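You operate a simulated robot arm through the tools that you are given. There is no shell and no other tool.

The job below is to be done with a simulated two-armed robot. You get a single attempt, and the scene is never put back.

JOB
Controller one shows FULL: close the batch and release the maple rail.
Fine: press its reset key once, switch it off, then open both clamps of the jig and press the count key of the jig once. No hand at the setter.
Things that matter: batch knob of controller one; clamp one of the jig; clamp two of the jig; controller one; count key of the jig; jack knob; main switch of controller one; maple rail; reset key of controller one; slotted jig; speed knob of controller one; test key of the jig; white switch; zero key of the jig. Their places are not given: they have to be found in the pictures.

Only the result counts: the job must be done as asked and must still hold three seconds after the hand-in. Knocking over, shifting, dropping, spilling or breaking anything else fails it.

ROBOT AND FRAMES
Two 7-joint arms with two-finger grippers on one trunk that stands fixed in place. Base frame: the origin is at the foot of the trunk, x ahead of it, y to its left, z up. Units: m, degrees, N and s.
The left shoulder is at [0.071, 0.216, 1.321], the right one opposite. With the tool pointing down near the work surface each hand reaches from about 0.32 to 0.86 m from the base axis, measured 20 degrees to its own side. Payload 3.43 kg a hand.
The tool frame of a hand sits at the grasp point between the pads (the TCP): z along the fingers, y along the line on which they close. The tips reach 0.02 m beyond it. Largest opening 0.124 m; the body of the gripper starts 0.093 m behind the TCP.
Orientation is told as [roll, pitch, yaw] about the base's x, y, z axes, in that order, counted from this pose: with the fingers straight down and closing along the base's y, the tool's x points along the base's -x, its y along +y and its z along -z.

CONTROLS
- The arms move only by the tool arm_command. It takes "left_plan", "right_plan" or both (then of equal length, played together; a hand with none holds still); each is a list of rows, each a list of 7 numbers: the closure, from 0 (fully open) to 1 (shut), then the shift along the base's x, y, z in m, then the turn, a rotation vector about the base's x, y, z in degrees. In form: [[grip, tx, ty, tz, wx, wy, wz], ...]. A call has 1 to 20 rows; each row shifts and turns the commanded pose from where the row before left it. Rows are played at 5 a second. More than 0.05 m and 8.6 degrees between two rows, or a gripper value outside its range, and nothing of the call is played. Where a pose cannot be reached the arm comes as near as it can. A force on the tool above 40 N (or 10 N above the force at the start of the call, whichever is more), or a blocked arm, ends the call early, and 0.2 s more pass. Each finger travels about 0.072 m/s and halts on what it meets, pressing with about 28 N; the grip force reading is that of the motor and also rises with nothing between the fingers. The clock runs only during rows and for 0.2 s after the last one: add rows that do not move to give the fingers time. It gives the time, the measured TCP pose, the force on the tool (base axes), the opening and the grip force at its end, in the units of the frame above (readings bear some noise), with the torque about the TCP (base axes, N m) and any sound that the robot's microphone picked up.
- Cameras (640 x 400 px; columns grow to the right, rows downward): "scene" is now at [0.1816, 0.0368, 1.4958]; the picture's right is [0.51, -0.86, 0.00], its down [-0.51, -0.30, -0.81] and it looks along [0.69, 0.41, -0.59] (base axes); focal length 279 px, centre (320, 200). "left" rides on the left gripper at [0.082, -0.014, -0.14] in its tool frame; the picture's right is [0.17, 0.99, 0.00], its down [-0.83, 0.14, -0.54] and it looks along [-0.53, 0.09, 0.84] (tool axes); focal length 243 px, centre (320, 200). "right" rides on the right gripper at [0.082, 0.014, -0.14] in its tool frame; the picture's right is [-0.17, 0.99, 0.00], its down [-0.83, -0.14, -0.54] and it looks along [-0.53, -0.09, 0.84] (tool axes); focal length 243 px, centre (320, 200).
- capture(camera): a new picture of that camera. It takes no simulated time.
- raise_lower(by): slides the trunk up (or, below 0, down) by that many m; the arms and the scene camera ride with it, the base frame stays. It gives what a move gives, with no picture.
- aim_head(pan, tilt): turns the head with the scene camera to pan (to the left, within 80 degrees either way) and tilt (down, from -29 to 69), counted from straight ahead of the robot. It gives what a move gives.
- pixel_to_xyz(camera, pixels): there is no depth. For up to 12 entries [column, row, z] of the newest picture of that camera ("zoom" is the newest enlarged one), the place [x, y] in the base frame at which the ray of that pixel passes the height z, good to about 0.003 m, but the place of the scene camera against the robot may be out by one fixed shift of up to 0.012 m in any direction. It takes no simulated time.
- zoom(camera, box): a new picture of the part [left, top, right, bottom] of that camera's present view, enlarged. It takes no simulated time.
- close_job(): hands the job in; it is judged then, once.

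Leave the grippers open and the arms clear of the work at the hand-in unless told otherwise.

The tools are called by a JSON object that holds its "fn" and its "kwargs". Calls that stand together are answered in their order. arm_command: Moves the arms, as the interface text tells. Its arguments: {"type":"object","properties":{"left_plan":{"type":"array","items":{"type":"array","items":{"type":"number"}}},"right_plan":{"type":"array","items":{"type":"array","items":{"type":"number"}}}},"required":[]} The other tools are called the same way: raise_lower (by) slides the trunk up or down; aim_head (pan, tilt) turns the head that bears the scene camera; capture (camera) takes a picture; pixel_to_xyz (camera, pixels) gives the place at which the rays of pixels pass given heights; zoom (camera, box) takes an enlarged picture of a part of a camera's view; close_job () hands the job in.

At the start:

```text
time_s: 0.0
left_ee_pos: [0.3964, 0.5609, 1.3211]
left_ee_rot: [0.0, 0.1, 0.0]
left_ft_force: [0.1, -0.3, -0.7]
left_wrist_torque: [-0.01, -0.02, 0.04]
left_width: 0.124
left_finger_force: 0.1
right_ee_pos: [0.3541, 0.032, 1.345]
right_ee_rot: [0.0, 0.1, 0.0]
right_ft_force: [0.3, 0.2, 0.4]
right_wrist_torque: [-0.04, 0.01, -0.03]
right_width: 0.1239
right_finger_force: 0.1
trunk travel left (down, up): [-0.475, 0.116]
head pan, tilt: [30.7, 36.2]
```

scene: 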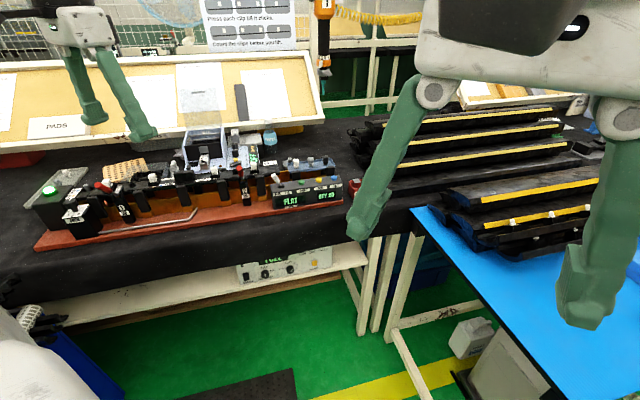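
right: 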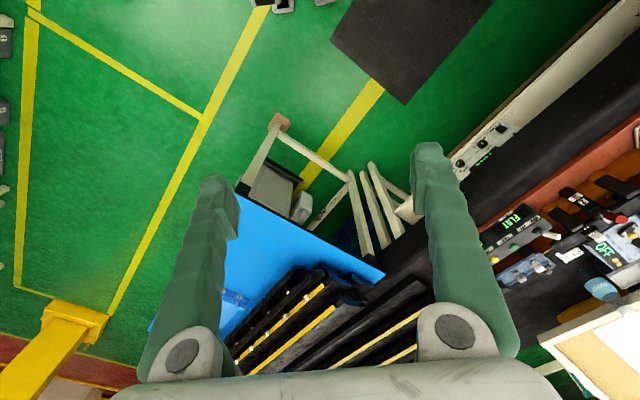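
left: 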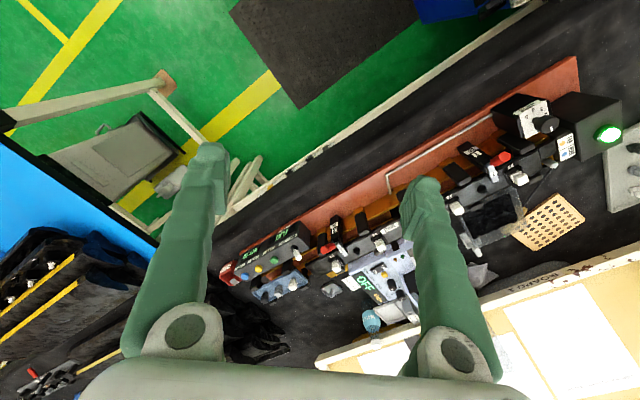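

I see a bench with a long jig on a red board, several controllers, and a sign on the wall. First I zoom in on the work area and the sign.

{"fn": "zoom", "kwargs": {"camera": "scene", "box": [20, 110, 200, 260]}}

{"fn": "zoom", "kwargs": {"camera": "scene", "box": [170, 110, 370, 240]}}

{"fn": "zoom", "kwargs": {"camera": "scene", "box": [190, 0, 310, 60]}}

{"fn": "zoom", "kwargs": {"camera": "left", "box": [200, 170, 440, 340]}}

{"fn": "zoom", "kwargs": {"camera": "left", "box": [420, 70, 640, 260]}}

{"fn": "zoom", "kwargs": {"camera": "scene", "box": [220, 240, 350, 300]}}

```text
2.67 times, centred on (110, 185) of scene
```

zoom: 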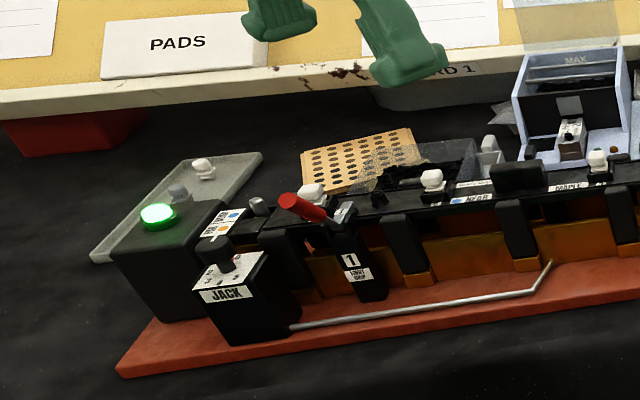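

```text
3.08 times, centred on (270, 175) of scene
```

zoom: 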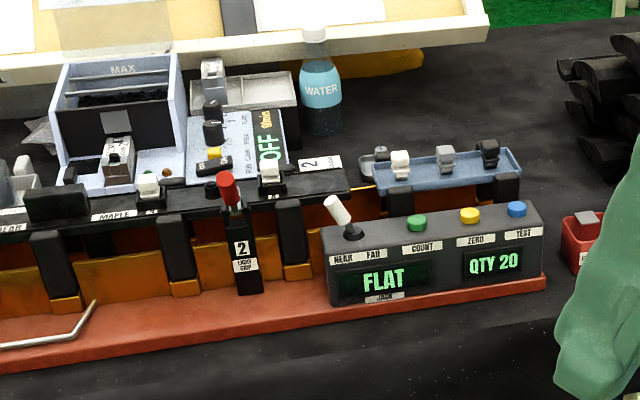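

```text
5.33 times, centred on (250, 30) of scene
```

zoom: 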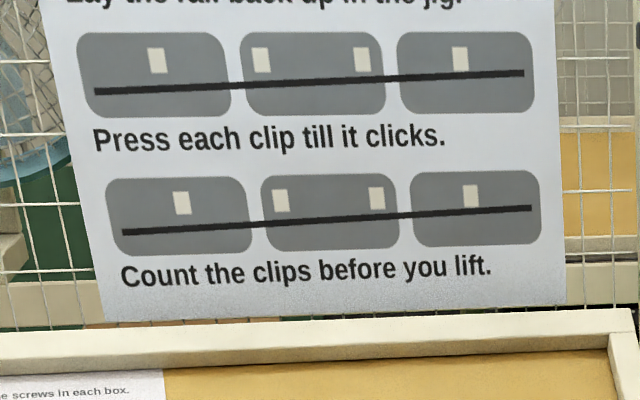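

```text
2.35 times, centred on (320, 255) of left
```

zoom: 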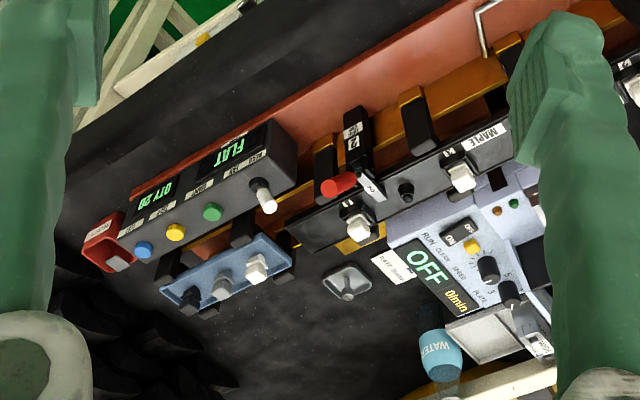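

```text
2.11 times, centred on (530, 165) of left
```

zoom: 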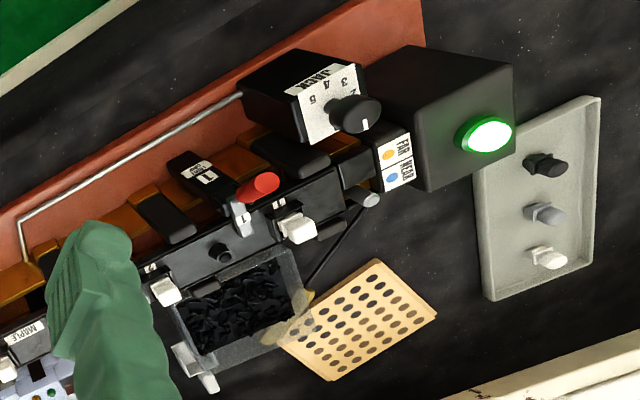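

```text
4.92 times, centred on (285, 270) of scene
```

zoom: 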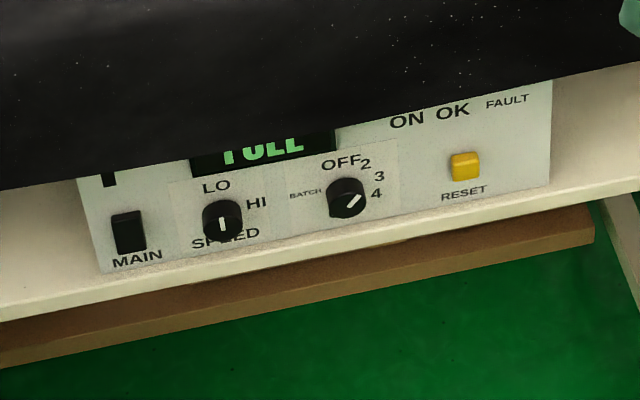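

Controller one seems to sit on the shelf under the bench (FULL display, MAIN rocker, yellow RESET). I turn the head more to the left for a centred view.

{"fn": "aim_head", "kwargs": {"pan": 50, "tilt": 45}}

{"fn": "capture", "kwargs": {"camera": "scene"}}

```text
time_s: 0.8
left_ee_pos: [0.3965, 0.5608, 1.3204]
left_ee_rot: [0.0, 0.0, 0.0]
left_ft_force: [-0.6, -0.6, 0.6]
left_wrist_torque: [-0.03, -0.03, -0.02]
left_width: 0.124
left_finger_force: 0.1
right_ee_pos: [0.3533, 0.0318, 1.3449]
right_ee_rot: [0.0, 0.0, 0.0]
right_ft_force: [-0.4, 0.7, 0.2]
right_wrist_torque: [-0.05, 0.02, 0.03]
right_width: 0.1238
right_finger_force: 0.1
trunk travel left (down, up): [-0.475, 0.116]
head pan, tilt: [50.0, 45.0]
```

```text
taken
```

scene: 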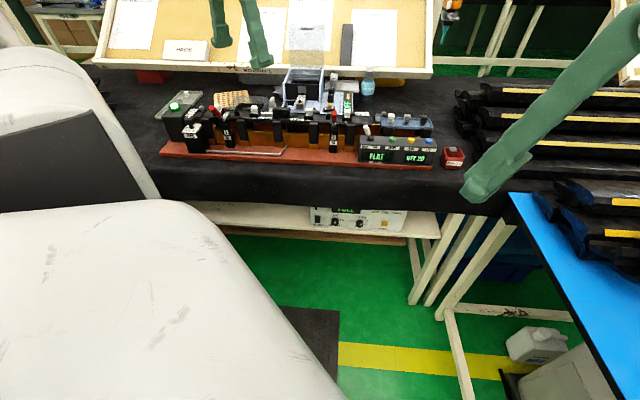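

I zoom on the jig from here to take pixel positions.

{"fn": "zoom", "kwargs": {"camera": "scene", "box": [340, 90, 480, 180]}}

{"fn": "zoom", "kwargs": {"camera": "scene", "box": [150, 80, 350, 180]}}

{"fn": "zoom", "kwargs": {"camera": "scene", "box": [290, 190, 430, 250]}}

{"fn": "zoom", "kwargs": {"camera": "scene", "box": [260, 60, 400, 140]}}

```text
4.44 times, centred on (410, 135) of scene
```

zoom: 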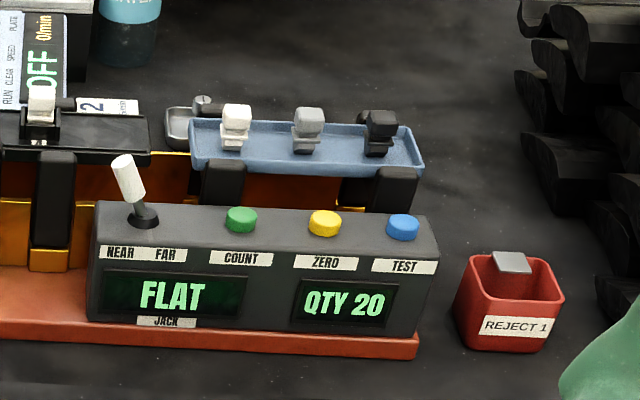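

```text
3.20 times, centred on (250, 130) of scene
```

zoom: 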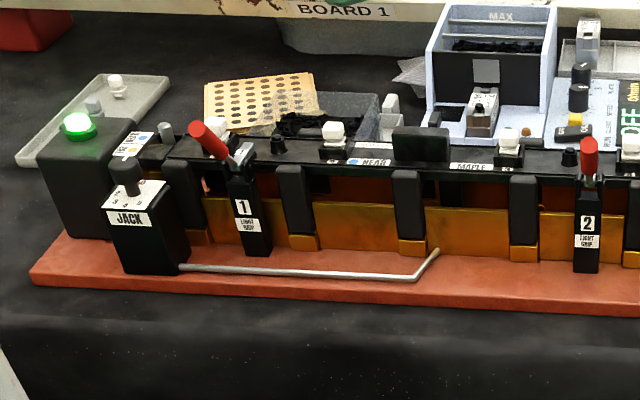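

```text
4.57 times, centred on (360, 220) of scene
```

zoom: 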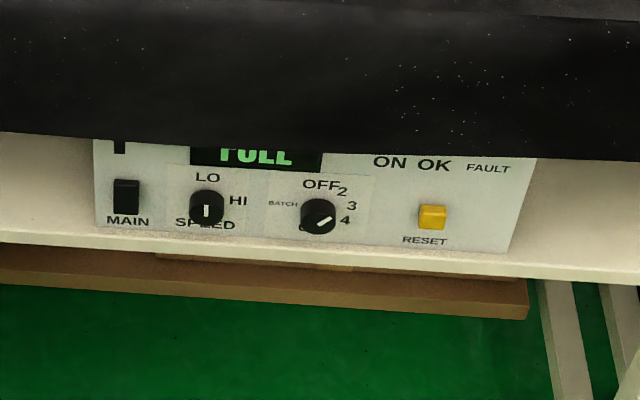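

```text
4.57 times, centred on (330, 100) of scene
```

zoom: 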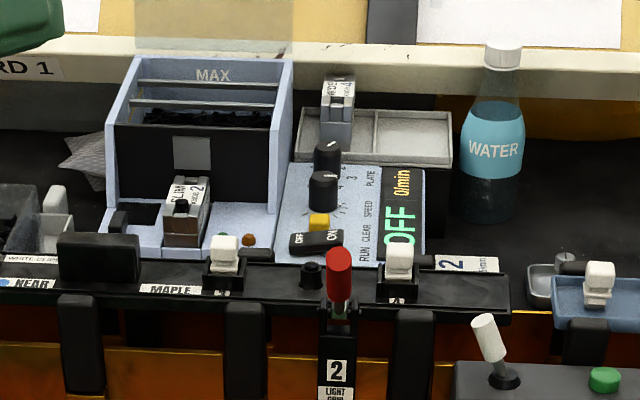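

I triangulate a few features using both the scene camera and the left camera (count key, clamp levers) at several heights.

{"fn": "capture", "kwargs": {"camera": "left"}}

{"fn": "pixel_to_xyz", "kwargs": {"camera": "scene", "pixels": [[392.2, 139.3, 0.8], [392.2, 139.3, 0.9], [392.2, 139.3, 1.0], [377.5, 133, 0.9], [334, 112, 0.9], [334, 112, 1.0], [215, 124, 0.9], [215, 124, 1.0]]}}

{"fn": "pixel_to_xyz", "kwargs": {"camera": "left", "pixels": [[274, 260, 0.8], [274, 260, 0.9], [274, 260, 1.0], [325, 248, 0.9], [325, 248, 1.0], [503, 157, 0.9], [503, 157, 1.0]]}}

```text
taken
```

left: 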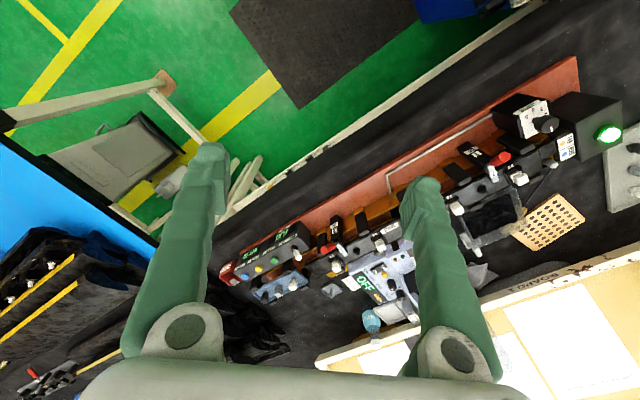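

```text
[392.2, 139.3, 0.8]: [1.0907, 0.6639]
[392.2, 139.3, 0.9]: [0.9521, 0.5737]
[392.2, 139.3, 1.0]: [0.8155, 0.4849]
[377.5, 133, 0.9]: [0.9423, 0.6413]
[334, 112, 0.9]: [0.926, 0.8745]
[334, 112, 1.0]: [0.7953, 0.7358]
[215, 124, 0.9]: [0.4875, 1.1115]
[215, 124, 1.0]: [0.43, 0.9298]
```

```text
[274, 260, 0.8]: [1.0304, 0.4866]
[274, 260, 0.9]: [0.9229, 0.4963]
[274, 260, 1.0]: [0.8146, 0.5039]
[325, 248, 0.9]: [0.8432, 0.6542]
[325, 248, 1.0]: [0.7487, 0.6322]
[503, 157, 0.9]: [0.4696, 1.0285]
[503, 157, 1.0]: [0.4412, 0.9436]
```

Rough positions: count key near (0.83, 0.50, 0.985), clamp one near (0.43, 0.93), clamp two near (0.75, 0.68), jig running diagonally. I turn the left hand about 47° to face the bench for closer pictures.

{"fn": "arm_command", "kwargs": {"left_plan": [[0, 0, 0, 0, 0, 0, 7.8], [0, 0, 0, 0, 0, 0, 7.8], [0, 0, 0, 0, 0, 0, 7.8], [0, 0, 0, 0, 0, 0, 7.8], [0, 0, 0, 0, 0, 0, 7.8], [0, 0, 0, 0, 0, 0, 7.8], [0, 0, 0, 0, 0, 0, 0]]}}

{"fn": "capture", "kwargs": {"camera": "left"}}

{"fn": "capture", "kwargs": {"camera": "scene"}}

```text
time_s: 2.4
left_ee_pos: [0.3952, 0.5598, 1.3226]
left_ee_rot: [-0.1, -0.1, 46.9]
left_ft_force: [-0.6, 0.1, 0.5]
left_wrist_torque: [0.03, 0.03, 0.01]
left_width: 0.1242
left_finger_force: 0.1
right_ee_pos: [0.3522, 0.0308, 1.3456]
right_ee_rot: [0.0, 0.0, 0.0]
right_ft_force: [0.3, -0.2, 0.6]
right_wrist_torque: [0.02, -0.01, -0.02]
right_width: 0.1239
right_finger_force: 0.0
trunk travel left (down, up): [-0.475, 0.116]
head pan, tilt: [50.0, 45.0]
```

```text
taken
```

left: 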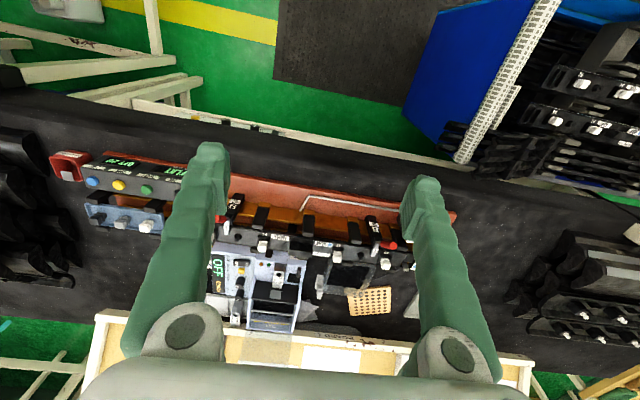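

```text
taken
```

scene: 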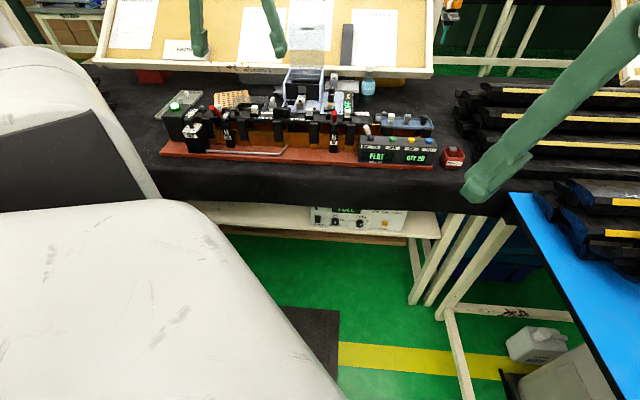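

The jig lies across the picture from (90,165) to (455,215). I zoom in to see the clamp levers.

{"fn": "zoom", "kwargs": {"camera": "left", "box": [210, 180, 330, 255]}}

{"fn": "zoom", "kwargs": {"camera": "left", "box": [320, 190, 440, 265]}}

{"fn": "zoom", "kwargs": {"camera": "left", "box": [45, 140, 205, 240]}}

```text
5.33 times, centred on (270, 218) of left
```

zoom: 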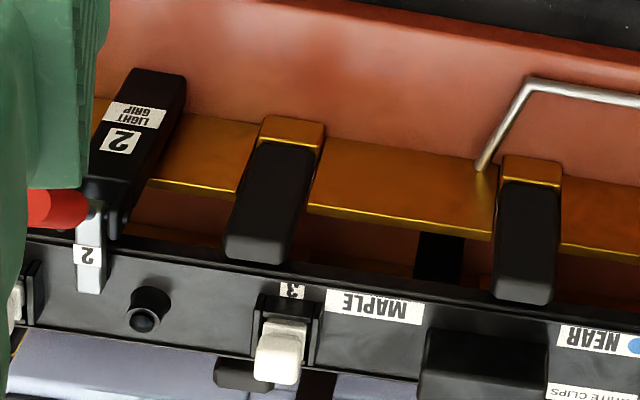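

```text
5.33 times, centred on (380, 228) of left
```

zoom: 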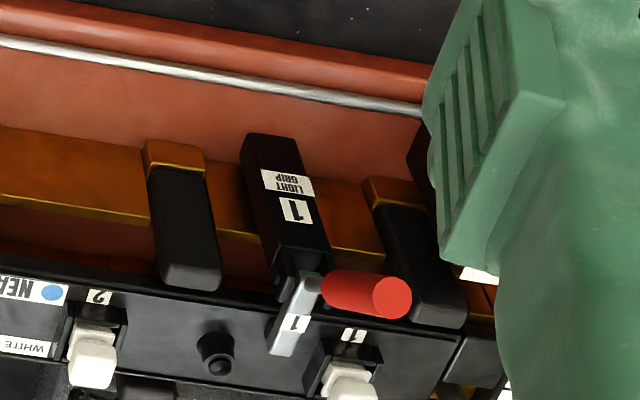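

```text
4.00 times, centred on (125, 190) of left
```

zoom: 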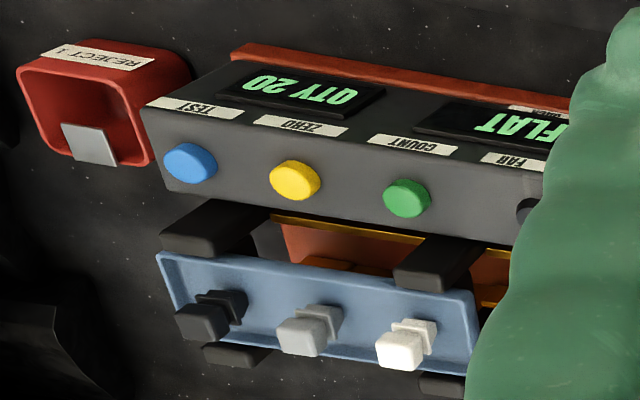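

Clamp one's red lever leans toward the robot's left; clamp two's lever is partly hidden by the finger. I move the left hand over to look at clamp two from nearer, staying high (z 1.19).

{"fn": "arm_command", "kwargs": {"left_plan": [[0, 0.038, 0.0025, -0.0163, 0, 0, 0], [0, 0.038, 0.0025, -0.0163, 0, 0, 0], [0, 0.038, 0.0025, -0.0163, 0, 0, 0], [0, 0.038, 0.0025, -0.0163, 0, 0, 0], [0, 0.038, 0.0025, -0.0163, 0, 0, 0], [0, 0.038, 0.0025, -0.0163, 0, 0, 0], [0, 0.038, 0.0025, -0.0163, 0, 0, 0], [0, 0.038, 0.0025, -0.0163, 0, 0, 0], [0, 0, 0, 0, 0, 0, 0]]}}

{"fn": "capture", "kwargs": {"camera": "left"}}

{"fn": "capture", "kwargs": {"camera": "scene"}}

```text
time_s: 4.4
left_ee_pos: [0.6405, 0.5712, 1.1846]
left_ee_rot: [-0.3, -0.2, 46.8]
left_ft_force: [0.1, -0.1, 0.7]
left_wrist_torque: [0.01, -0.03, 0.0]
left_width: 0.124
left_finger_force: 0.1
left hand out of reach, approached as far as the arm can: row 6, 7, 8
right_ee_pos: [0.3535, 0.0322, 1.3453]
right_ee_rot: [0.1, 0.0, 0.1]
right_ft_force: [-0.6, 0.7, 0.6]
right_wrist_torque: [-0.03, 0.01, 0.0]
right_width: 0.124
right_finger_force: 0.0
trunk travel left (down, up): [-0.475, 0.116]
head pan, tilt: [50.0, 45.0]
```

```text
taken
```

left: 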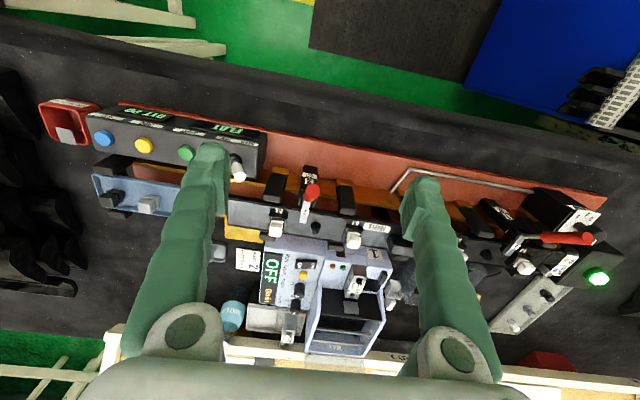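

```text
taken
```

scene: 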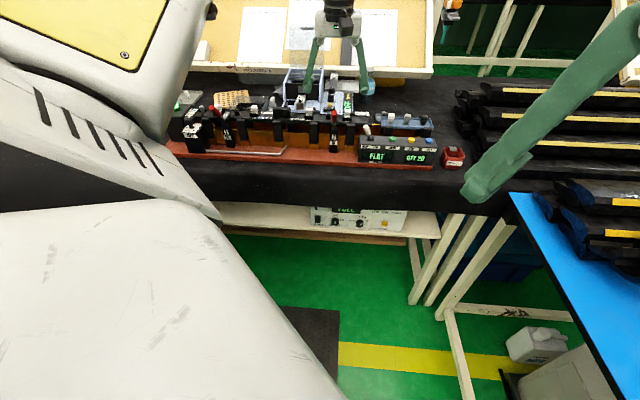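

I zoom into both levers and triangulate.

{"fn": "zoom", "kwargs": {"camera": "left", "box": [260, 150, 356, 210]}}

{"fn": "zoom", "kwargs": {"camera": "left", "box": [460, 175, 636, 285]}}

{"fn": "zoom", "kwargs": {"camera": "left", "box": [210, 230, 390, 350]}}

{"fn": "zoom", "kwargs": {"camera": "scene", "box": [300, 95, 396, 155]}}

{"fn": "zoom", "kwargs": {"camera": "scene", "box": [170, 90, 266, 150]}}

```text
6.67 times, centred on (308, 180) of left
```

zoom: 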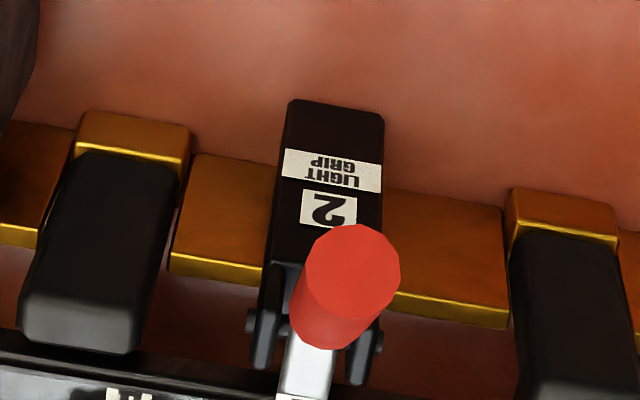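

```text
3.64 times, centred on (548, 230) of left
```

zoom: 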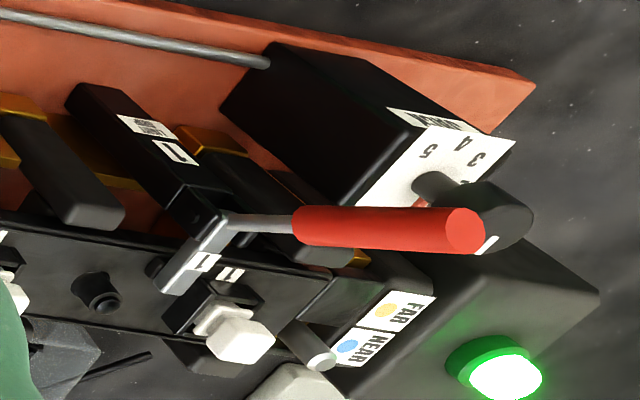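

```text
3.33 times, centred on (300, 290) of left
```

zoom: 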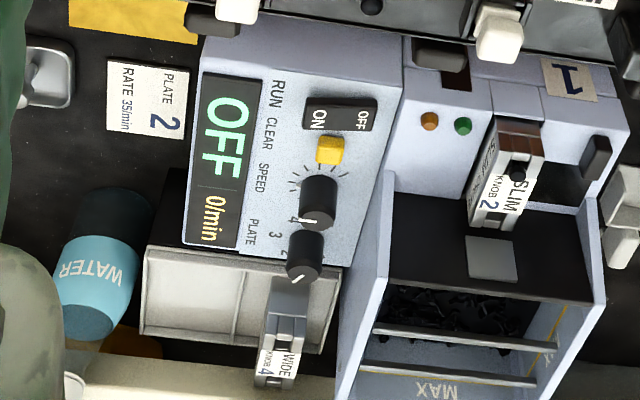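

```text
6.67 times, centred on (348, 125) of scene
```

zoom: 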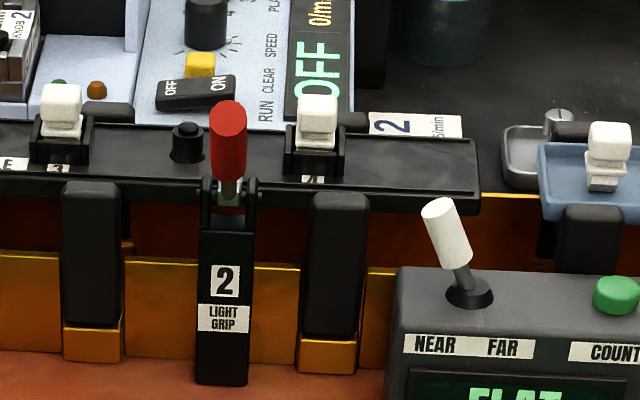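

```text
6.67 times, centred on (218, 120) of scene
```

zoom: 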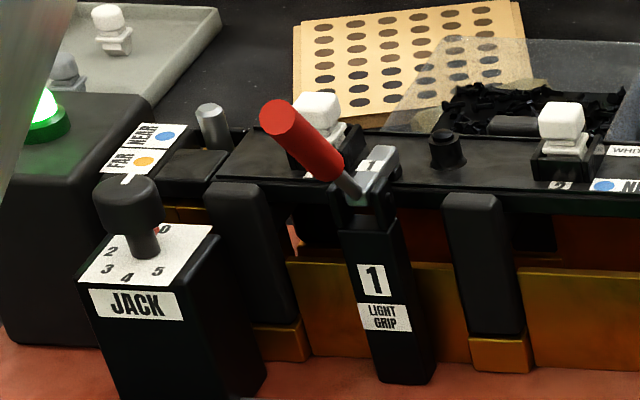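

I triangulate the lever tips and roots from the two newest pictures.

{"fn": "pixel_to_xyz", "kwargs": {"camera": "scene", "pixels": [[334.4, 111.5, 1.0], [334.4, 111.5, 1.1], [334.2, 121.7, 1.0], [334.2, 121.7, 1.1], [211.3, 106.8, 1.0], [211.3, 106.8, 1.1], [220.7, 115.5, 1.0], [220.7, 115.5, 1.1], [392.2, 139.3, 0.95], [392.2, 139.3, 1.05], [370, 125.6, 1.0], [370, 125.6, 1.1]]}}

{"fn": "pixel_to_xyz", "kwargs": {"camera": "left", "pixels": [[312.8, 189.3, 1.0], [312.8, 189.3, 1.1], [308.7, 200.2, 1.0], [308.7, 200.2, 1.1], [587.8, 238.2, 1.0], [587.8, 238.2, 1.1], [542.5, 237.7, 1.0], [542.5, 237.7, 1.1], [186, 152, 0.95], [186, 152, 1.05]]}}

```text
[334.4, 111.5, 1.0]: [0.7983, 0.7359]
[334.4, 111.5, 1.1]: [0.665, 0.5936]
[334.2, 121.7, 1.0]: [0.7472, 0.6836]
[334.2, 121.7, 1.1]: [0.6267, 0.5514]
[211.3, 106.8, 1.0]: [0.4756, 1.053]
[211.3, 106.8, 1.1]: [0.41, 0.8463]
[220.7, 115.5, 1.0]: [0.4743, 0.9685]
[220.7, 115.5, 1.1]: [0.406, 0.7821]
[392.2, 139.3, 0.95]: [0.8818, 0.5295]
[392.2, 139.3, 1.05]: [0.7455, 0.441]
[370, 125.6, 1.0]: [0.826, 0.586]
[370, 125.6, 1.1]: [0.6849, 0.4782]
```

```text
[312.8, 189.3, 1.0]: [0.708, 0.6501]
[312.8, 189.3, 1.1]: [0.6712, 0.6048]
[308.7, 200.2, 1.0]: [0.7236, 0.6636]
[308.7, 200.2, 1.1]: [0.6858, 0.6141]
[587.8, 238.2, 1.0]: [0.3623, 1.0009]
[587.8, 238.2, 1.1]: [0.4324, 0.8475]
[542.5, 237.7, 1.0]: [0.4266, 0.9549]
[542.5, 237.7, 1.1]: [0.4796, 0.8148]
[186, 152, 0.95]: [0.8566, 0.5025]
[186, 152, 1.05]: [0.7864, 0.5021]
```

Results: clamp two lever tip ≈ (0.675, 0.610, 1.091), root ≈ (0.714, 0.651, 1.026); clamp one lever tip ≈ (0.42, 0.866, 1.09); count key ≈ (0.83, 0.502, 0.984). The levers lean toward the robot, so the bench normal is at azimuth ≈ 45°. Before lowering the trunk I back the left hand off and look around at left and right for obstacles.

{"fn": "arm_command", "kwargs": {"left_plan": [[0, -0.035, -0.01, 0.017, 0, 0, 0], [0, -0.035, -0.01, 0.017, 0, 0, 0], [0, -0.035, -0.01, 0.017, 0, 0, 0], [0, -0.035, -0.01, 0.017, 0, 0, 0], [0, -0.035, -0.01, 0.017, 0, 0, 0], [0, -0.035, -0.01, 0.017, 0, 0, 0], [0, -0.035, -0.01, 0.017, 0, 0, 0], [0, -0.035, -0.01, 0.017, 0, 0, 0], [0, 0, 0, 0, 0, 0, 0]]}}

{"fn": "aim_head", "kwargs": {"pan": 80, "tilt": 50}}

{"fn": "capture", "kwargs": {"camera": "scene"}}

{"fn": "aim_head", "kwargs": {"pan": 0, "tilt": 55}}

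{"fn": "capture", "kwargs": {"camera": "scene"}}

{"fn": "aim_head", "kwargs": {"pan": -50, "tilt": 50}}

{"fn": "capture", "kwargs": {"camera": "scene"}}

```text
time_s: 6.4
left_ee_pos: [0.358, 0.4918, 1.3206]
left_ee_rot: [0.0, 0.1, 46.8]
left_ft_force: [0.7, -0.1, -0.1]
left_wrist_torque: [0.0, 0.04, -0.02]
left_width: 0.1241
left_finger_force: 0.0
right_ee_pos: [0.3542, 0.0322, 1.3451]
right_ee_rot: [-0.2, 0.0, -0.1]
right_ft_force: [-0.2, 0.2, -0.4]
right_wrist_torque: [0.0, 0.01, -0.02]
right_width: 0.124
right_finger_force: 0.0
trunk travel left (down, up): [-0.475, 0.116]
head pan, tilt: [50.0, 45.0]
```

```text
time_s: 7.4
left_ee_pos: [0.3576, 0.4927, 1.3221]
left_ee_rot: [-0.1, -0.1, 46.8]
left_ft_force: [-0.1, 0.6, 0.3]
left_wrist_torque: [-0.02, 0.01, 0.0]
left_width: 0.124
left_finger_force: 0.1
right_ee_pos: [0.3529, 0.0319, 1.3452]
right_ee_rot: [0.0, -0.1, -0.1]
right_ft_force: [-0.3, -0.1, 0.3]
right_wrist_torque: [0.01, -0.03, 0.02]
right_width: 0.1239
right_finger_force: 0.1
trunk travel left (down, up): [-0.475, 0.116]
head pan, tilt: [80.0, 50.0]
```

```text
taken
```

scene: 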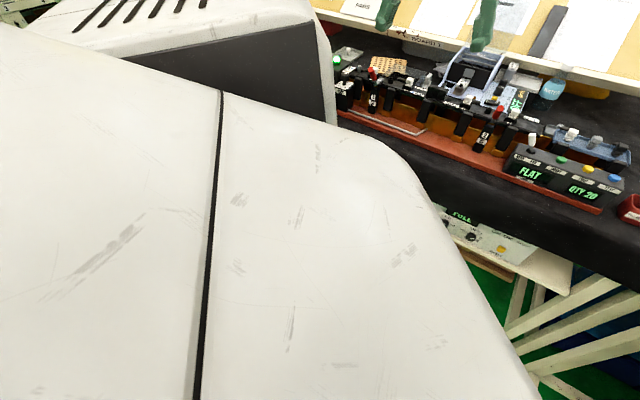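

```text
time_s: 8.9
left_ee_pos: [0.3572, 0.4936, 1.3214]
left_ee_rot: [0.0, 0.0, 46.7]
left_ft_force: [0.0, 0.3, -0.4]
left_wrist_torque: [0.0, 0.0, 0.01]
left_width: 0.124
left_finger_force: 0.1
right_ee_pos: [0.3522, 0.0314, 1.3448]
right_ee_rot: [0.1, -0.1, 0.1]
right_ft_force: [0.5, -0.3, 0.0]
right_wrist_torque: [0.02, 0.02, 0.02]
right_width: 0.1237
right_finger_force: 0.0
trunk travel left (down, up): [-0.475, 0.116]
head pan, tilt: [0.0, 55.0]
```

```text
taken
```

scene: 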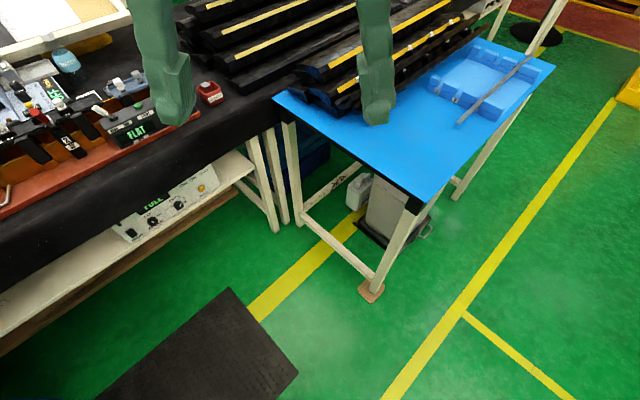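

```text
time_s: 10.1
left_ee_pos: [0.359, 0.4923, 1.3209]
left_ee_rot: [-0.1, 0.0, 46.8]
left_ft_force: [0.2, 0.6, -0.6]
left_wrist_torque: [-0.02, -0.02, 0.04]
left_width: 0.1242
left_finger_force: 0.0
right_ee_pos: [0.3524, 0.0311, 1.3463]
right_ee_rot: [0.0, 0.0, 0.0]
right_ft_force: [-0.4, -1.1, 0.2]
right_wrist_torque: [0.03, 0.0, 0.03]
right_width: 0.124
right_finger_force: 0.1
trunk travel left (down, up): [-0.475, 0.116]
head pan, tilt: [-50.0, 50.0]
```

```text
taken
```

scene: 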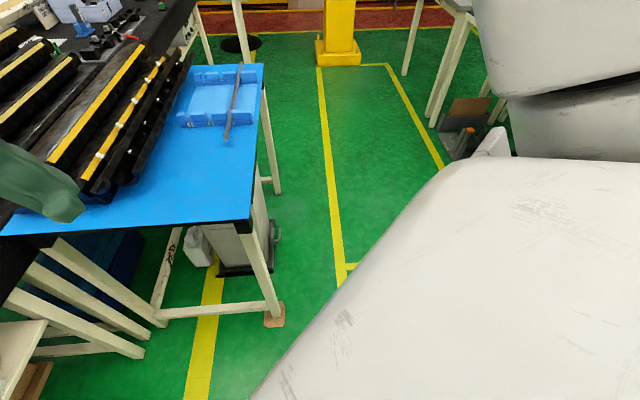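

I check where the blue table's near edge lies relative to the right hand.

{"fn": "pixel_to_xyz", "kwargs": {"camera": "scene", "pixels": [[247, 225, 0.85], [247, 225, 0.95], [10, 233, 0.85], [10, 233, 0.95]]}}

{"fn": "aim_head", "kwargs": {"pan": 25, "tilt": 60}}

{"fn": "capture", "kwargs": {"camera": "scene"}}

{"fn": "zoom", "kwargs": {"camera": "scene", "box": [180, 120, 340, 220]}}

```text
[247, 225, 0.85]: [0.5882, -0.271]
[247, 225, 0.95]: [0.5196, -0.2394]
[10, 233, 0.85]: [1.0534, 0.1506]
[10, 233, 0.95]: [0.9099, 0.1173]
```

```text
time_s: 11.6
left_ee_pos: [0.3569, 0.493, 1.3219]
left_ee_rot: [0.0, 0.0, 46.8]
left_ft_force: [0.7, -0.4, 0.9]
left_wrist_torque: [-0.03, -0.01, -0.04]
left_width: 0.1244
left_finger_force: 0.2
right_ee_pos: [0.3529, 0.0319, 1.3457]
right_ee_rot: [0.0, 0.0, 0.0]
right_ft_force: [-0.2, -0.6, 0.2]
right_wrist_torque: [-0.03, -0.01, 0.03]
right_width: 0.124
right_finger_force: 0.1
trunk travel left (down, up): [-0.475, 0.116]
head pan, tilt: [25.0, 60.0]
```

```text
taken
```

scene: 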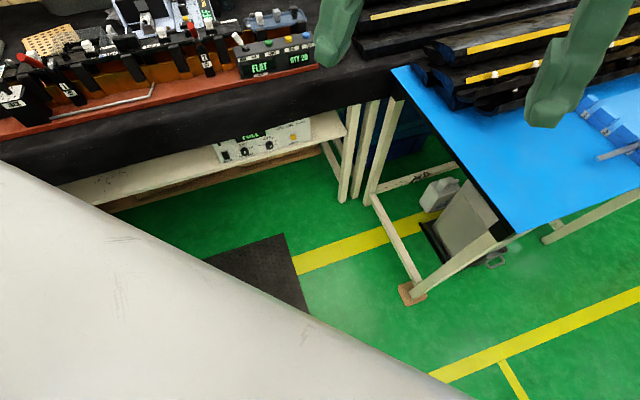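

```text
4.00 times, centred on (260, 170) of scene
```

zoom: 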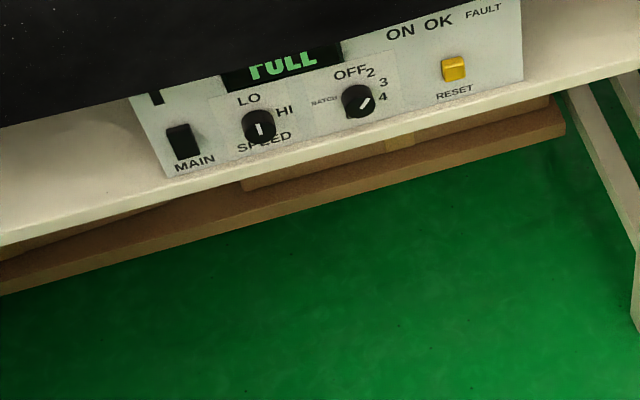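

I check what lies on the robot's left side (blue bin/rack) with the left camera before lowering.

{"fn": "capture", "kwargs": {"camera": "left"}}

{"fn": "aim_head", "kwargs": {"pan": 80, "tilt": 20}}

{"fn": "capture", "kwargs": {"camera": "scene"}}

```text
taken
```

left: 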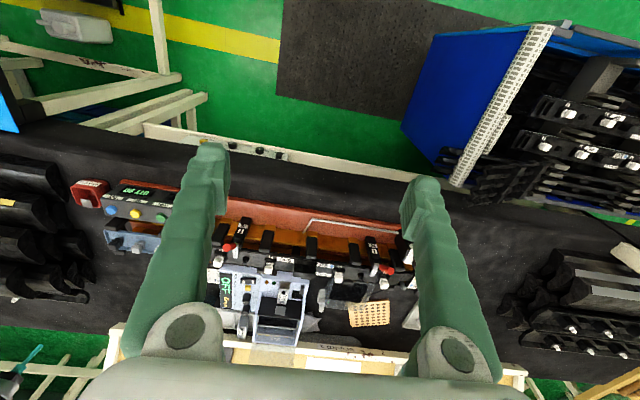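

```text
time_s: 12.8
left_ee_pos: [0.3584, 0.493, 1.3218]
left_ee_rot: [0.0, -0.1, 46.8]
left_ft_force: [0.2, 0.5, -0.7]
left_wrist_torque: [0.01, 0.0, 0.0]
left_width: 0.1239
left_finger_force: 0.1
right_ee_pos: [0.3544, 0.0314, 1.3458]
right_ee_rot: [0.0, 0.1, 0.0]
right_ft_force: [-0.3, -0.4, 0.2]
right_wrist_torque: [0.01, 0.03, 0.02]
right_width: 0.1239
right_finger_force: 0.1
trunk travel left (down, up): [-0.475, 0.116]
head pan, tilt: [80.0, 20.0]
```

```text
taken
```

scene: 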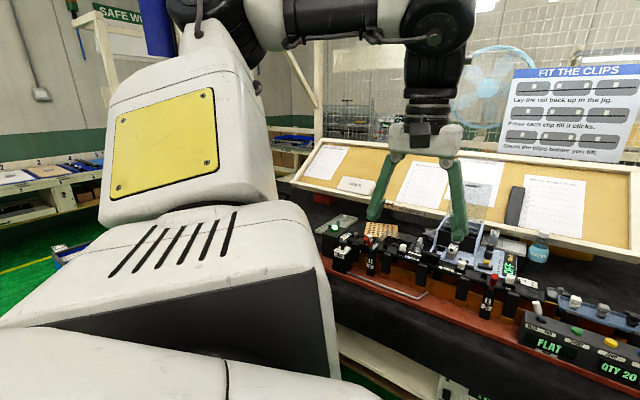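

{"fn": "pixel_to_xyz", "kwargs": {"camera": "left", "pixels": [[548, 28, 0.9], [548, 28, 0.6], [458, 183, 0.9], [458, 183, 0.6], [435, 38, 0.3], [402, 128, 0.3], [156, 132, 0.7], [428, 172, 0.7], [200, 138, 0.65], [282, 157, 0.65]]}}

```text
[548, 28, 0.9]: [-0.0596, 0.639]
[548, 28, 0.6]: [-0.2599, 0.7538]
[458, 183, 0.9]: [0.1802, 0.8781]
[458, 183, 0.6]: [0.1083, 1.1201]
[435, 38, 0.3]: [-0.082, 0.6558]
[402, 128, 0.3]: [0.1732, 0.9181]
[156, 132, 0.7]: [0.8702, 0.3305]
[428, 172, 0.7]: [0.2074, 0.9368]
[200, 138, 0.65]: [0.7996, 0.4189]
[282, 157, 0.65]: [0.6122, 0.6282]
```

The rack at left stays low and the left elbow is above head height, so lowering is safe. I lower the trunk 0.25 m and look at controller one.

{"fn": "raise_lower", "kwargs": {"by": -0.25}}

{"fn": "aim_head", "kwargs": {"pan": 42, "tilt": 35}}

{"fn": "capture", "kwargs": {"camera": "scene"}}

{"fn": "zoom", "kwargs": {"camera": "scene", "box": [240, 180, 400, 280]}}

{"fn": "capture", "kwargs": {"camera": "left"}}

```text
time_s: 15.4
left_ee_pos: [0.3563, 0.4939, 1.0714]
left_ee_rot: [0.0, 0.0, 46.8]
left_ft_force: [0.1, 0.1, 0.5]
left_wrist_torque: [0.01, 0.0, 0.04]
left_width: 0.1238
left_finger_force: 0.2
right_ee_pos: [0.3984, 0.0307, 1.0343]
right_ee_rot: [0.0, 13.3, -0.1]
right_ft_force: [0.0, -0.5, -0.3]
right_wrist_torque: [0.01, -0.02, -0.01]
right_width: 0.1239
right_finger_force: 0.1
trunk travel left (down, up): [-0.225, 0.366]
head pan, tilt: [80.0, 20.0]
```

```text
time_s: 16.4
left_ee_pos: [0.357, 0.4931, 1.0709]
left_ee_rot: [0.0, 0.0, 46.7]
left_ft_force: [0.1, -0.5, 0.2]
left_wrist_torque: [0.0, 0.02, 0.0]
left_width: 0.1239
left_finger_force: 0.1
right_ee_pos: [0.398, 0.0322, 1.0337]
right_ee_rot: [0.0, 13.3, 0.1]
right_ft_force: [0.4, 0.9, 0.1]
right_wrist_torque: [0.0, -0.02, -0.01]
right_width: 0.1243
right_finger_force: 0.0
trunk travel left (down, up): [-0.225, 0.366]
head pan, tilt: [42.0, 35.0]
```

```text
taken
```

scene: 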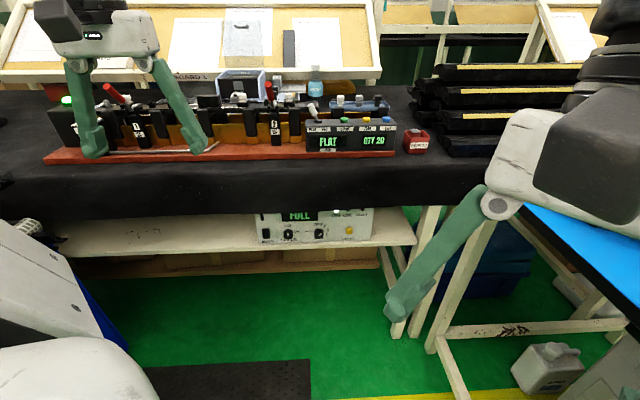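

```text
4.00 times, centred on (320, 230) of scene
```

zoom: 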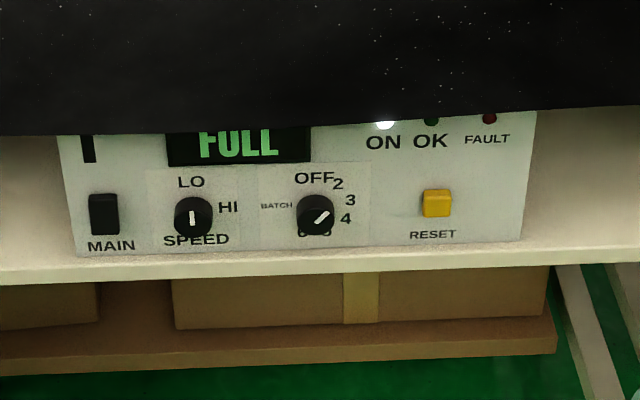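

```text
taken
```

left: 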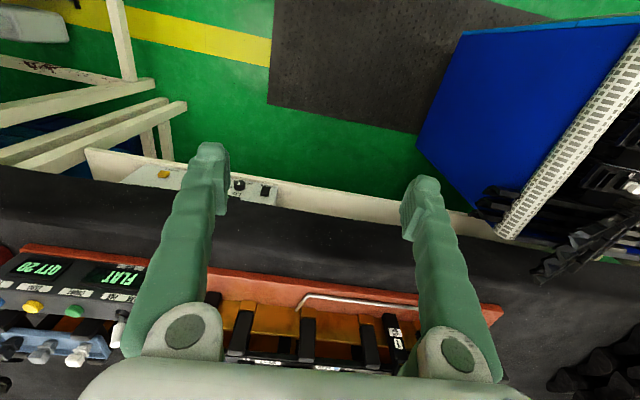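

I triangulate RESET (scene (349.3,230.8), left (163,174)) and MAIN (scene (266,233.5), left (267,191)), plus bench edge and shelf edge.

{"fn": "zoom", "kwargs": {"camera": "left", "box": [80, 130, 320, 280]}}

{"fn": "pixel_to_xyz", "kwargs": {"camera": "scene", "pixels": [[349.25, 230.75, 0.6], [349.25, 230.75, 0.7], [266, 233.5, 0.6], [266, 233.5, 0.7], [349.25, 256, 0.55], [349.25, 256, 0.65], [266, 256, 0.55], [266, 256, 0.65], [150, 217, 0.8], [150, 217, 0.9], [400, 207, 0.8], [400, 207, 0.9]]}}

{"fn": "pixel_to_xyz", "kwargs": {"camera": "left", "pixels": [[163, 174, 0.6], [163, 174, 0.7], [267, 191, 0.6], [267, 191, 0.7]]}}

```text
2.67 times, centred on (200, 205) of left
```

zoom: 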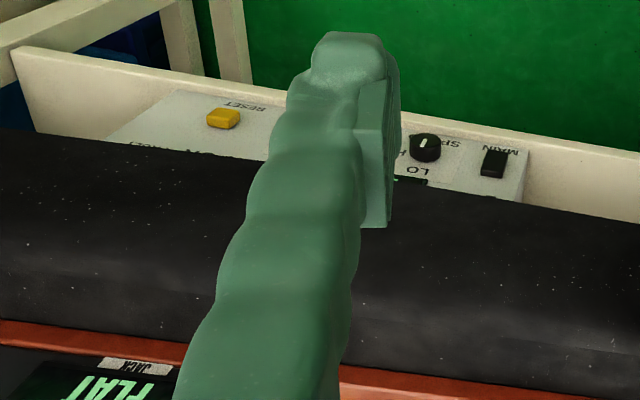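

```text
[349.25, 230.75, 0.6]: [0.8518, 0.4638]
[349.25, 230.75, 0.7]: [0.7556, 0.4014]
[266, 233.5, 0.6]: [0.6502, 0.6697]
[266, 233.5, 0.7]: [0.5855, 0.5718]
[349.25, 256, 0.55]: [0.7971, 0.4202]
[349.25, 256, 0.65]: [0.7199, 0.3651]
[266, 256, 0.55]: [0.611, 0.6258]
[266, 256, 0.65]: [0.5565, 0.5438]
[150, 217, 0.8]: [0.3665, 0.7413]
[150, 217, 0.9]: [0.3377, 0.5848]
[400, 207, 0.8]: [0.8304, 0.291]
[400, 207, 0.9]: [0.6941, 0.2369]
```

```text
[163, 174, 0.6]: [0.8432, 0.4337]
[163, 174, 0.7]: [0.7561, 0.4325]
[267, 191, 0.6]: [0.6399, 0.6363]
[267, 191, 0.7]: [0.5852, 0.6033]
```

RESET ≈ (0.802, 0.433, 0.65) and MAIN ≈ (0.615, 0.620, 0.65), both on a plane facing the robot at 45°. I first move the right hand aside to the right and up, then tilt the left hand toward horizontal in front of the shelf (still well clear of the bench).

{"fn": "arm_command", "kwargs": {"right_plan": [[0, -0.008, -0.04, 0.017, 0, 0, 0], [0, -0.008, -0.04, 0.017, 0, 0, 0], [0, -0.008, -0.04, 0.017, 0, 0, 0], [0, -0.008, -0.04, 0.017, 0, 0, 0], [0, -0.008, -0.04, 0.017, 0, 0, 0], [0, -0.008, -0.04, 0.017, 0, 0, 0], [0, 0, 0, 0, 0, 0, 0]]}}

{"fn": "arm_command", "kwargs": {"left_plan": [[0, 0.0209, -0.0069, -0.0321, 4.95, -4.95, 0], [0, 0.0209, -0.0069, -0.0321, 4.95, -4.95, 0], [0, 0.0209, -0.0069, -0.0321, 4.95, -4.95, 0], [0, 0.0209, -0.0069, -0.0321, 4.95, -4.95, 0], [0, 0.0209, -0.0069, -0.0321, 4.95, -4.95, 0], [0, 0, 0, 0, 0, 0, 0]]}}

{"fn": "capture", "kwargs": {"camera": "scene"}}

{"fn": "capture", "kwargs": {"camera": "left"}}

```text
time_s: 18.0
left_ee_pos: [0.3573, 0.4946, 1.0698]
left_ee_rot: [0.0, 0.1, 46.8]
left_ft_force: [-0.1, 0.6, 0.1]
left_wrist_torque: [-0.01, 0.01, 0.02]
left_width: 0.1239
left_finger_force: 0.0
right_ee_pos: [0.3073, -0.1809, 1.0449]
right_ee_rot: [0.1, 13.2, 0.0]
right_ft_force: [0.3, 0.4, 0.9]
right_wrist_torque: [0.03, 0.03, -0.02]
right_width: 0.1243
right_finger_force: 0.1
right hand out of reach, approached as far as the arm can: row 1, 2, 3, 4, 5, 6
trunk travel left (down, up): [-0.225, 0.366]
head pan, tilt: [42.0, 35.0]
```

```text
time_s: 19.4
left_ee_pos: [0.426, 0.5402, 1.1136]
left_ee_rot: [-0.7, -20.0, 46.9]
left_ft_force: [0.1, -0.3, 0.9]
left_wrist_torque: [-0.01, 0.02, -0.01]
left_width: 0.1241
left_finger_force: 0.1
left hand out of reach, approached as far as the arm can: row 1, 2, 3, 4, 5
right_ee_pos: [0.3057, -0.1813, 1.0448]
right_ee_rot: [0.1, 13.3, -0.1]
right_ft_force: [0.2, -0.3, -0.7]
right_wrist_torque: [0.01, 0.0, -0.01]
right_width: 0.1235
right_finger_force: 0.1
trunk travel left (down, up): [-0.225, 0.366]
head pan, tilt: [42.0, 35.0]
```

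```text
taken
```

scene: 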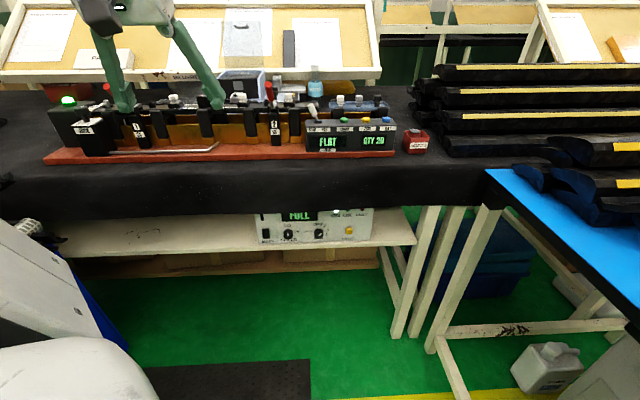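

```text
taken
```

left: 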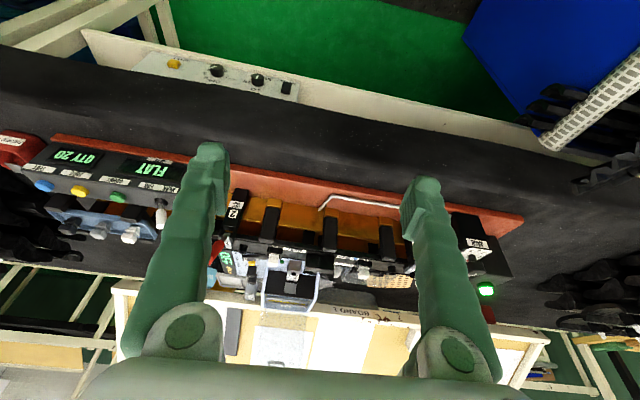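

The tilt near the body hit the arm's fold limit; the hand is at (0.426, 0.540, 1.114), tilted 20°. I instead translate it forward-right first, then descend in front of the bench and tilt there.

{"fn": "arm_command", "kwargs": {"left_plan": [[0, 0.029, -0.02, -0.02, 0, 0, 0], [0, 0.029, -0.02, -0.02, 0, 0, 0], [0, 0.029, -0.02, -0.02, 0, 0, 0], [0, 0.029, -0.02, -0.02, 0, 0, 0], [0, 0.029, -0.02, -0.02, 0, 0, 0], [0, 0, 0, 0, 0, 0, 0]]}}

{"fn": "arm_command", "kwargs": {"left_plan": [[0, 0, 0, -0.03, 3, -3, 0], [0, 0, 0, -0.03, 3, -3, 0], [0, 0, 0, -0.03, 3, -3, 0], [0, 0, 0, 0, 0, 0, 0]]}}

{"fn": "capture", "kwargs": {"camera": "scene"}}

```text
time_s: 20.8
left_ee_pos: [0.4469, 0.5314, 1.1082]
left_ee_rot: [-0.7, -19.8, 46.9]
left_ft_force: [0.5, 0.1, 0.2]
left_wrist_torque: [-0.02, -0.01, 0.04]
left_width: 0.1237
left_finger_force: 0.1
left hand out of reach, approached as far as the arm can: row 1, 2, 3, 4, 5
right_ee_pos: [0.3079, -0.1815, 1.043]
right_ee_rot: [0.1, 13.4, 0.0]
right_ft_force: [0.4, 0.0, 0.1]
right_wrist_torque: [0.0, 0.02, 0.02]
right_width: 0.124
right_finger_force: 0.0
trunk travel left (down, up): [-0.225, 0.366]
head pan, tilt: [42.0, 35.0]
```

```text
time_s: 21.8
left_ee_pos: [0.3875, 0.5863, 1.0708]
left_ee_rot: [-1.0, -29.7, 47.0]
left_ft_force: [-0.1, -0.1, 1.0]
left_wrist_torque: [-0.01, 0.03, 0.05]
left_width: 0.1241
left_finger_force: 0.1
left hand out of reach, approached as far as the arm can: row 1, 2, 3
right_ee_pos: [0.3087, -0.1808, 1.044]
right_ee_rot: [0.1, 13.5, 0.0]
right_ft_force: [0.3, 0.1, -0.1]
right_wrist_torque: [0.02, 0.04, 0.01]
right_width: 0.124
right_finger_force: 0.0
trunk travel left (down, up): [-0.225, 0.366]
head pan, tilt: [42.0, 35.0]
```

```text
taken
```

scene: 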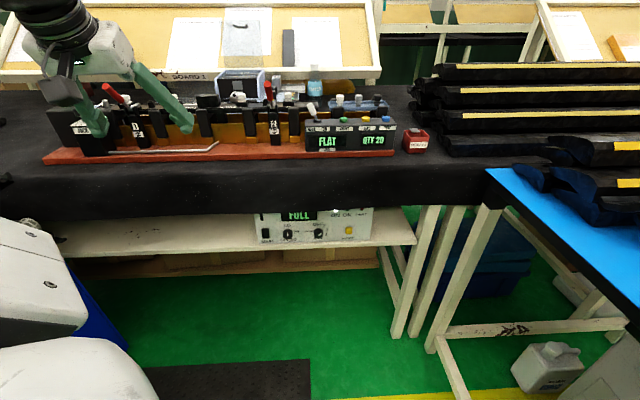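

The arm seems to be held by a joint limit. I look at the left arm's posture.

{"fn": "aim_head", "kwargs": {"pan": 80, "tilt": 10}}

{"fn": "capture", "kwargs": {"camera": "scene"}}

{"fn": "capture", "kwargs": {"camera": "right"}}

{"fn": "capture", "kwargs": {"camera": "left"}}

```text
time_s: 22.9
left_ee_pos: [0.3847, 0.5871, 1.0721]
left_ee_rot: [-1.1, -29.6, 47.0]
left_ft_force: [0.7, 0.3, 1.2]
left_wrist_torque: [-0.03, 0.0, 0.0]
left_width: 0.1239
left_finger_force: 0.0
right_ee_pos: [0.3067, -0.1827, 1.0448]
right_ee_rot: [0.1, 13.3, 0.0]
right_ft_force: [-0.4, 0.8, 0.1]
right_wrist_torque: [0.03, -0.03, -0.02]
right_width: 0.1237
right_finger_force: 0.1
trunk travel left (down, up): [-0.225, 0.366]
head pan, tilt: [80.0, 10.0]
```

```text
taken
```

scene: 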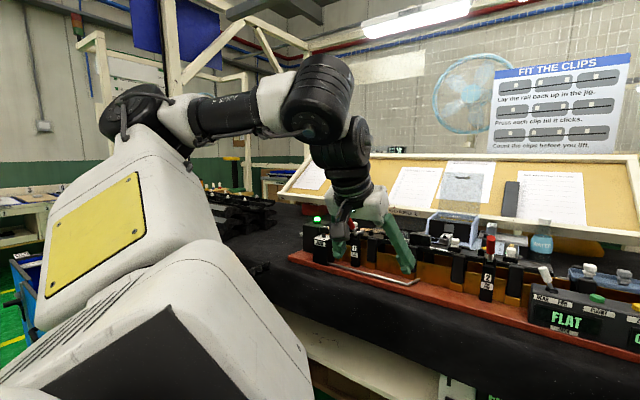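

```text
taken
```

right: 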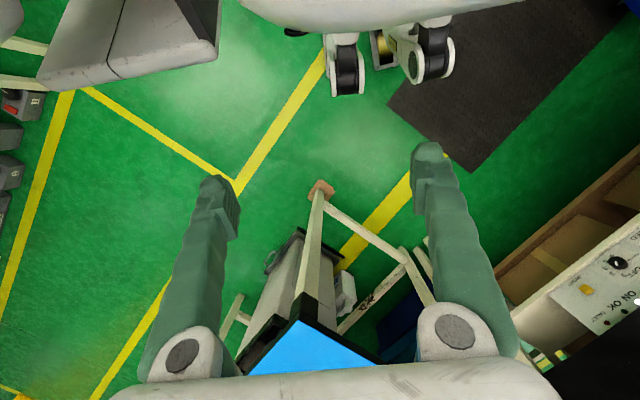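

```text
taken
```

left: 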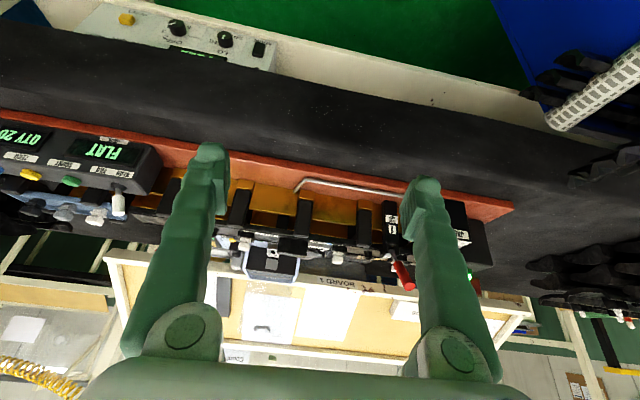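

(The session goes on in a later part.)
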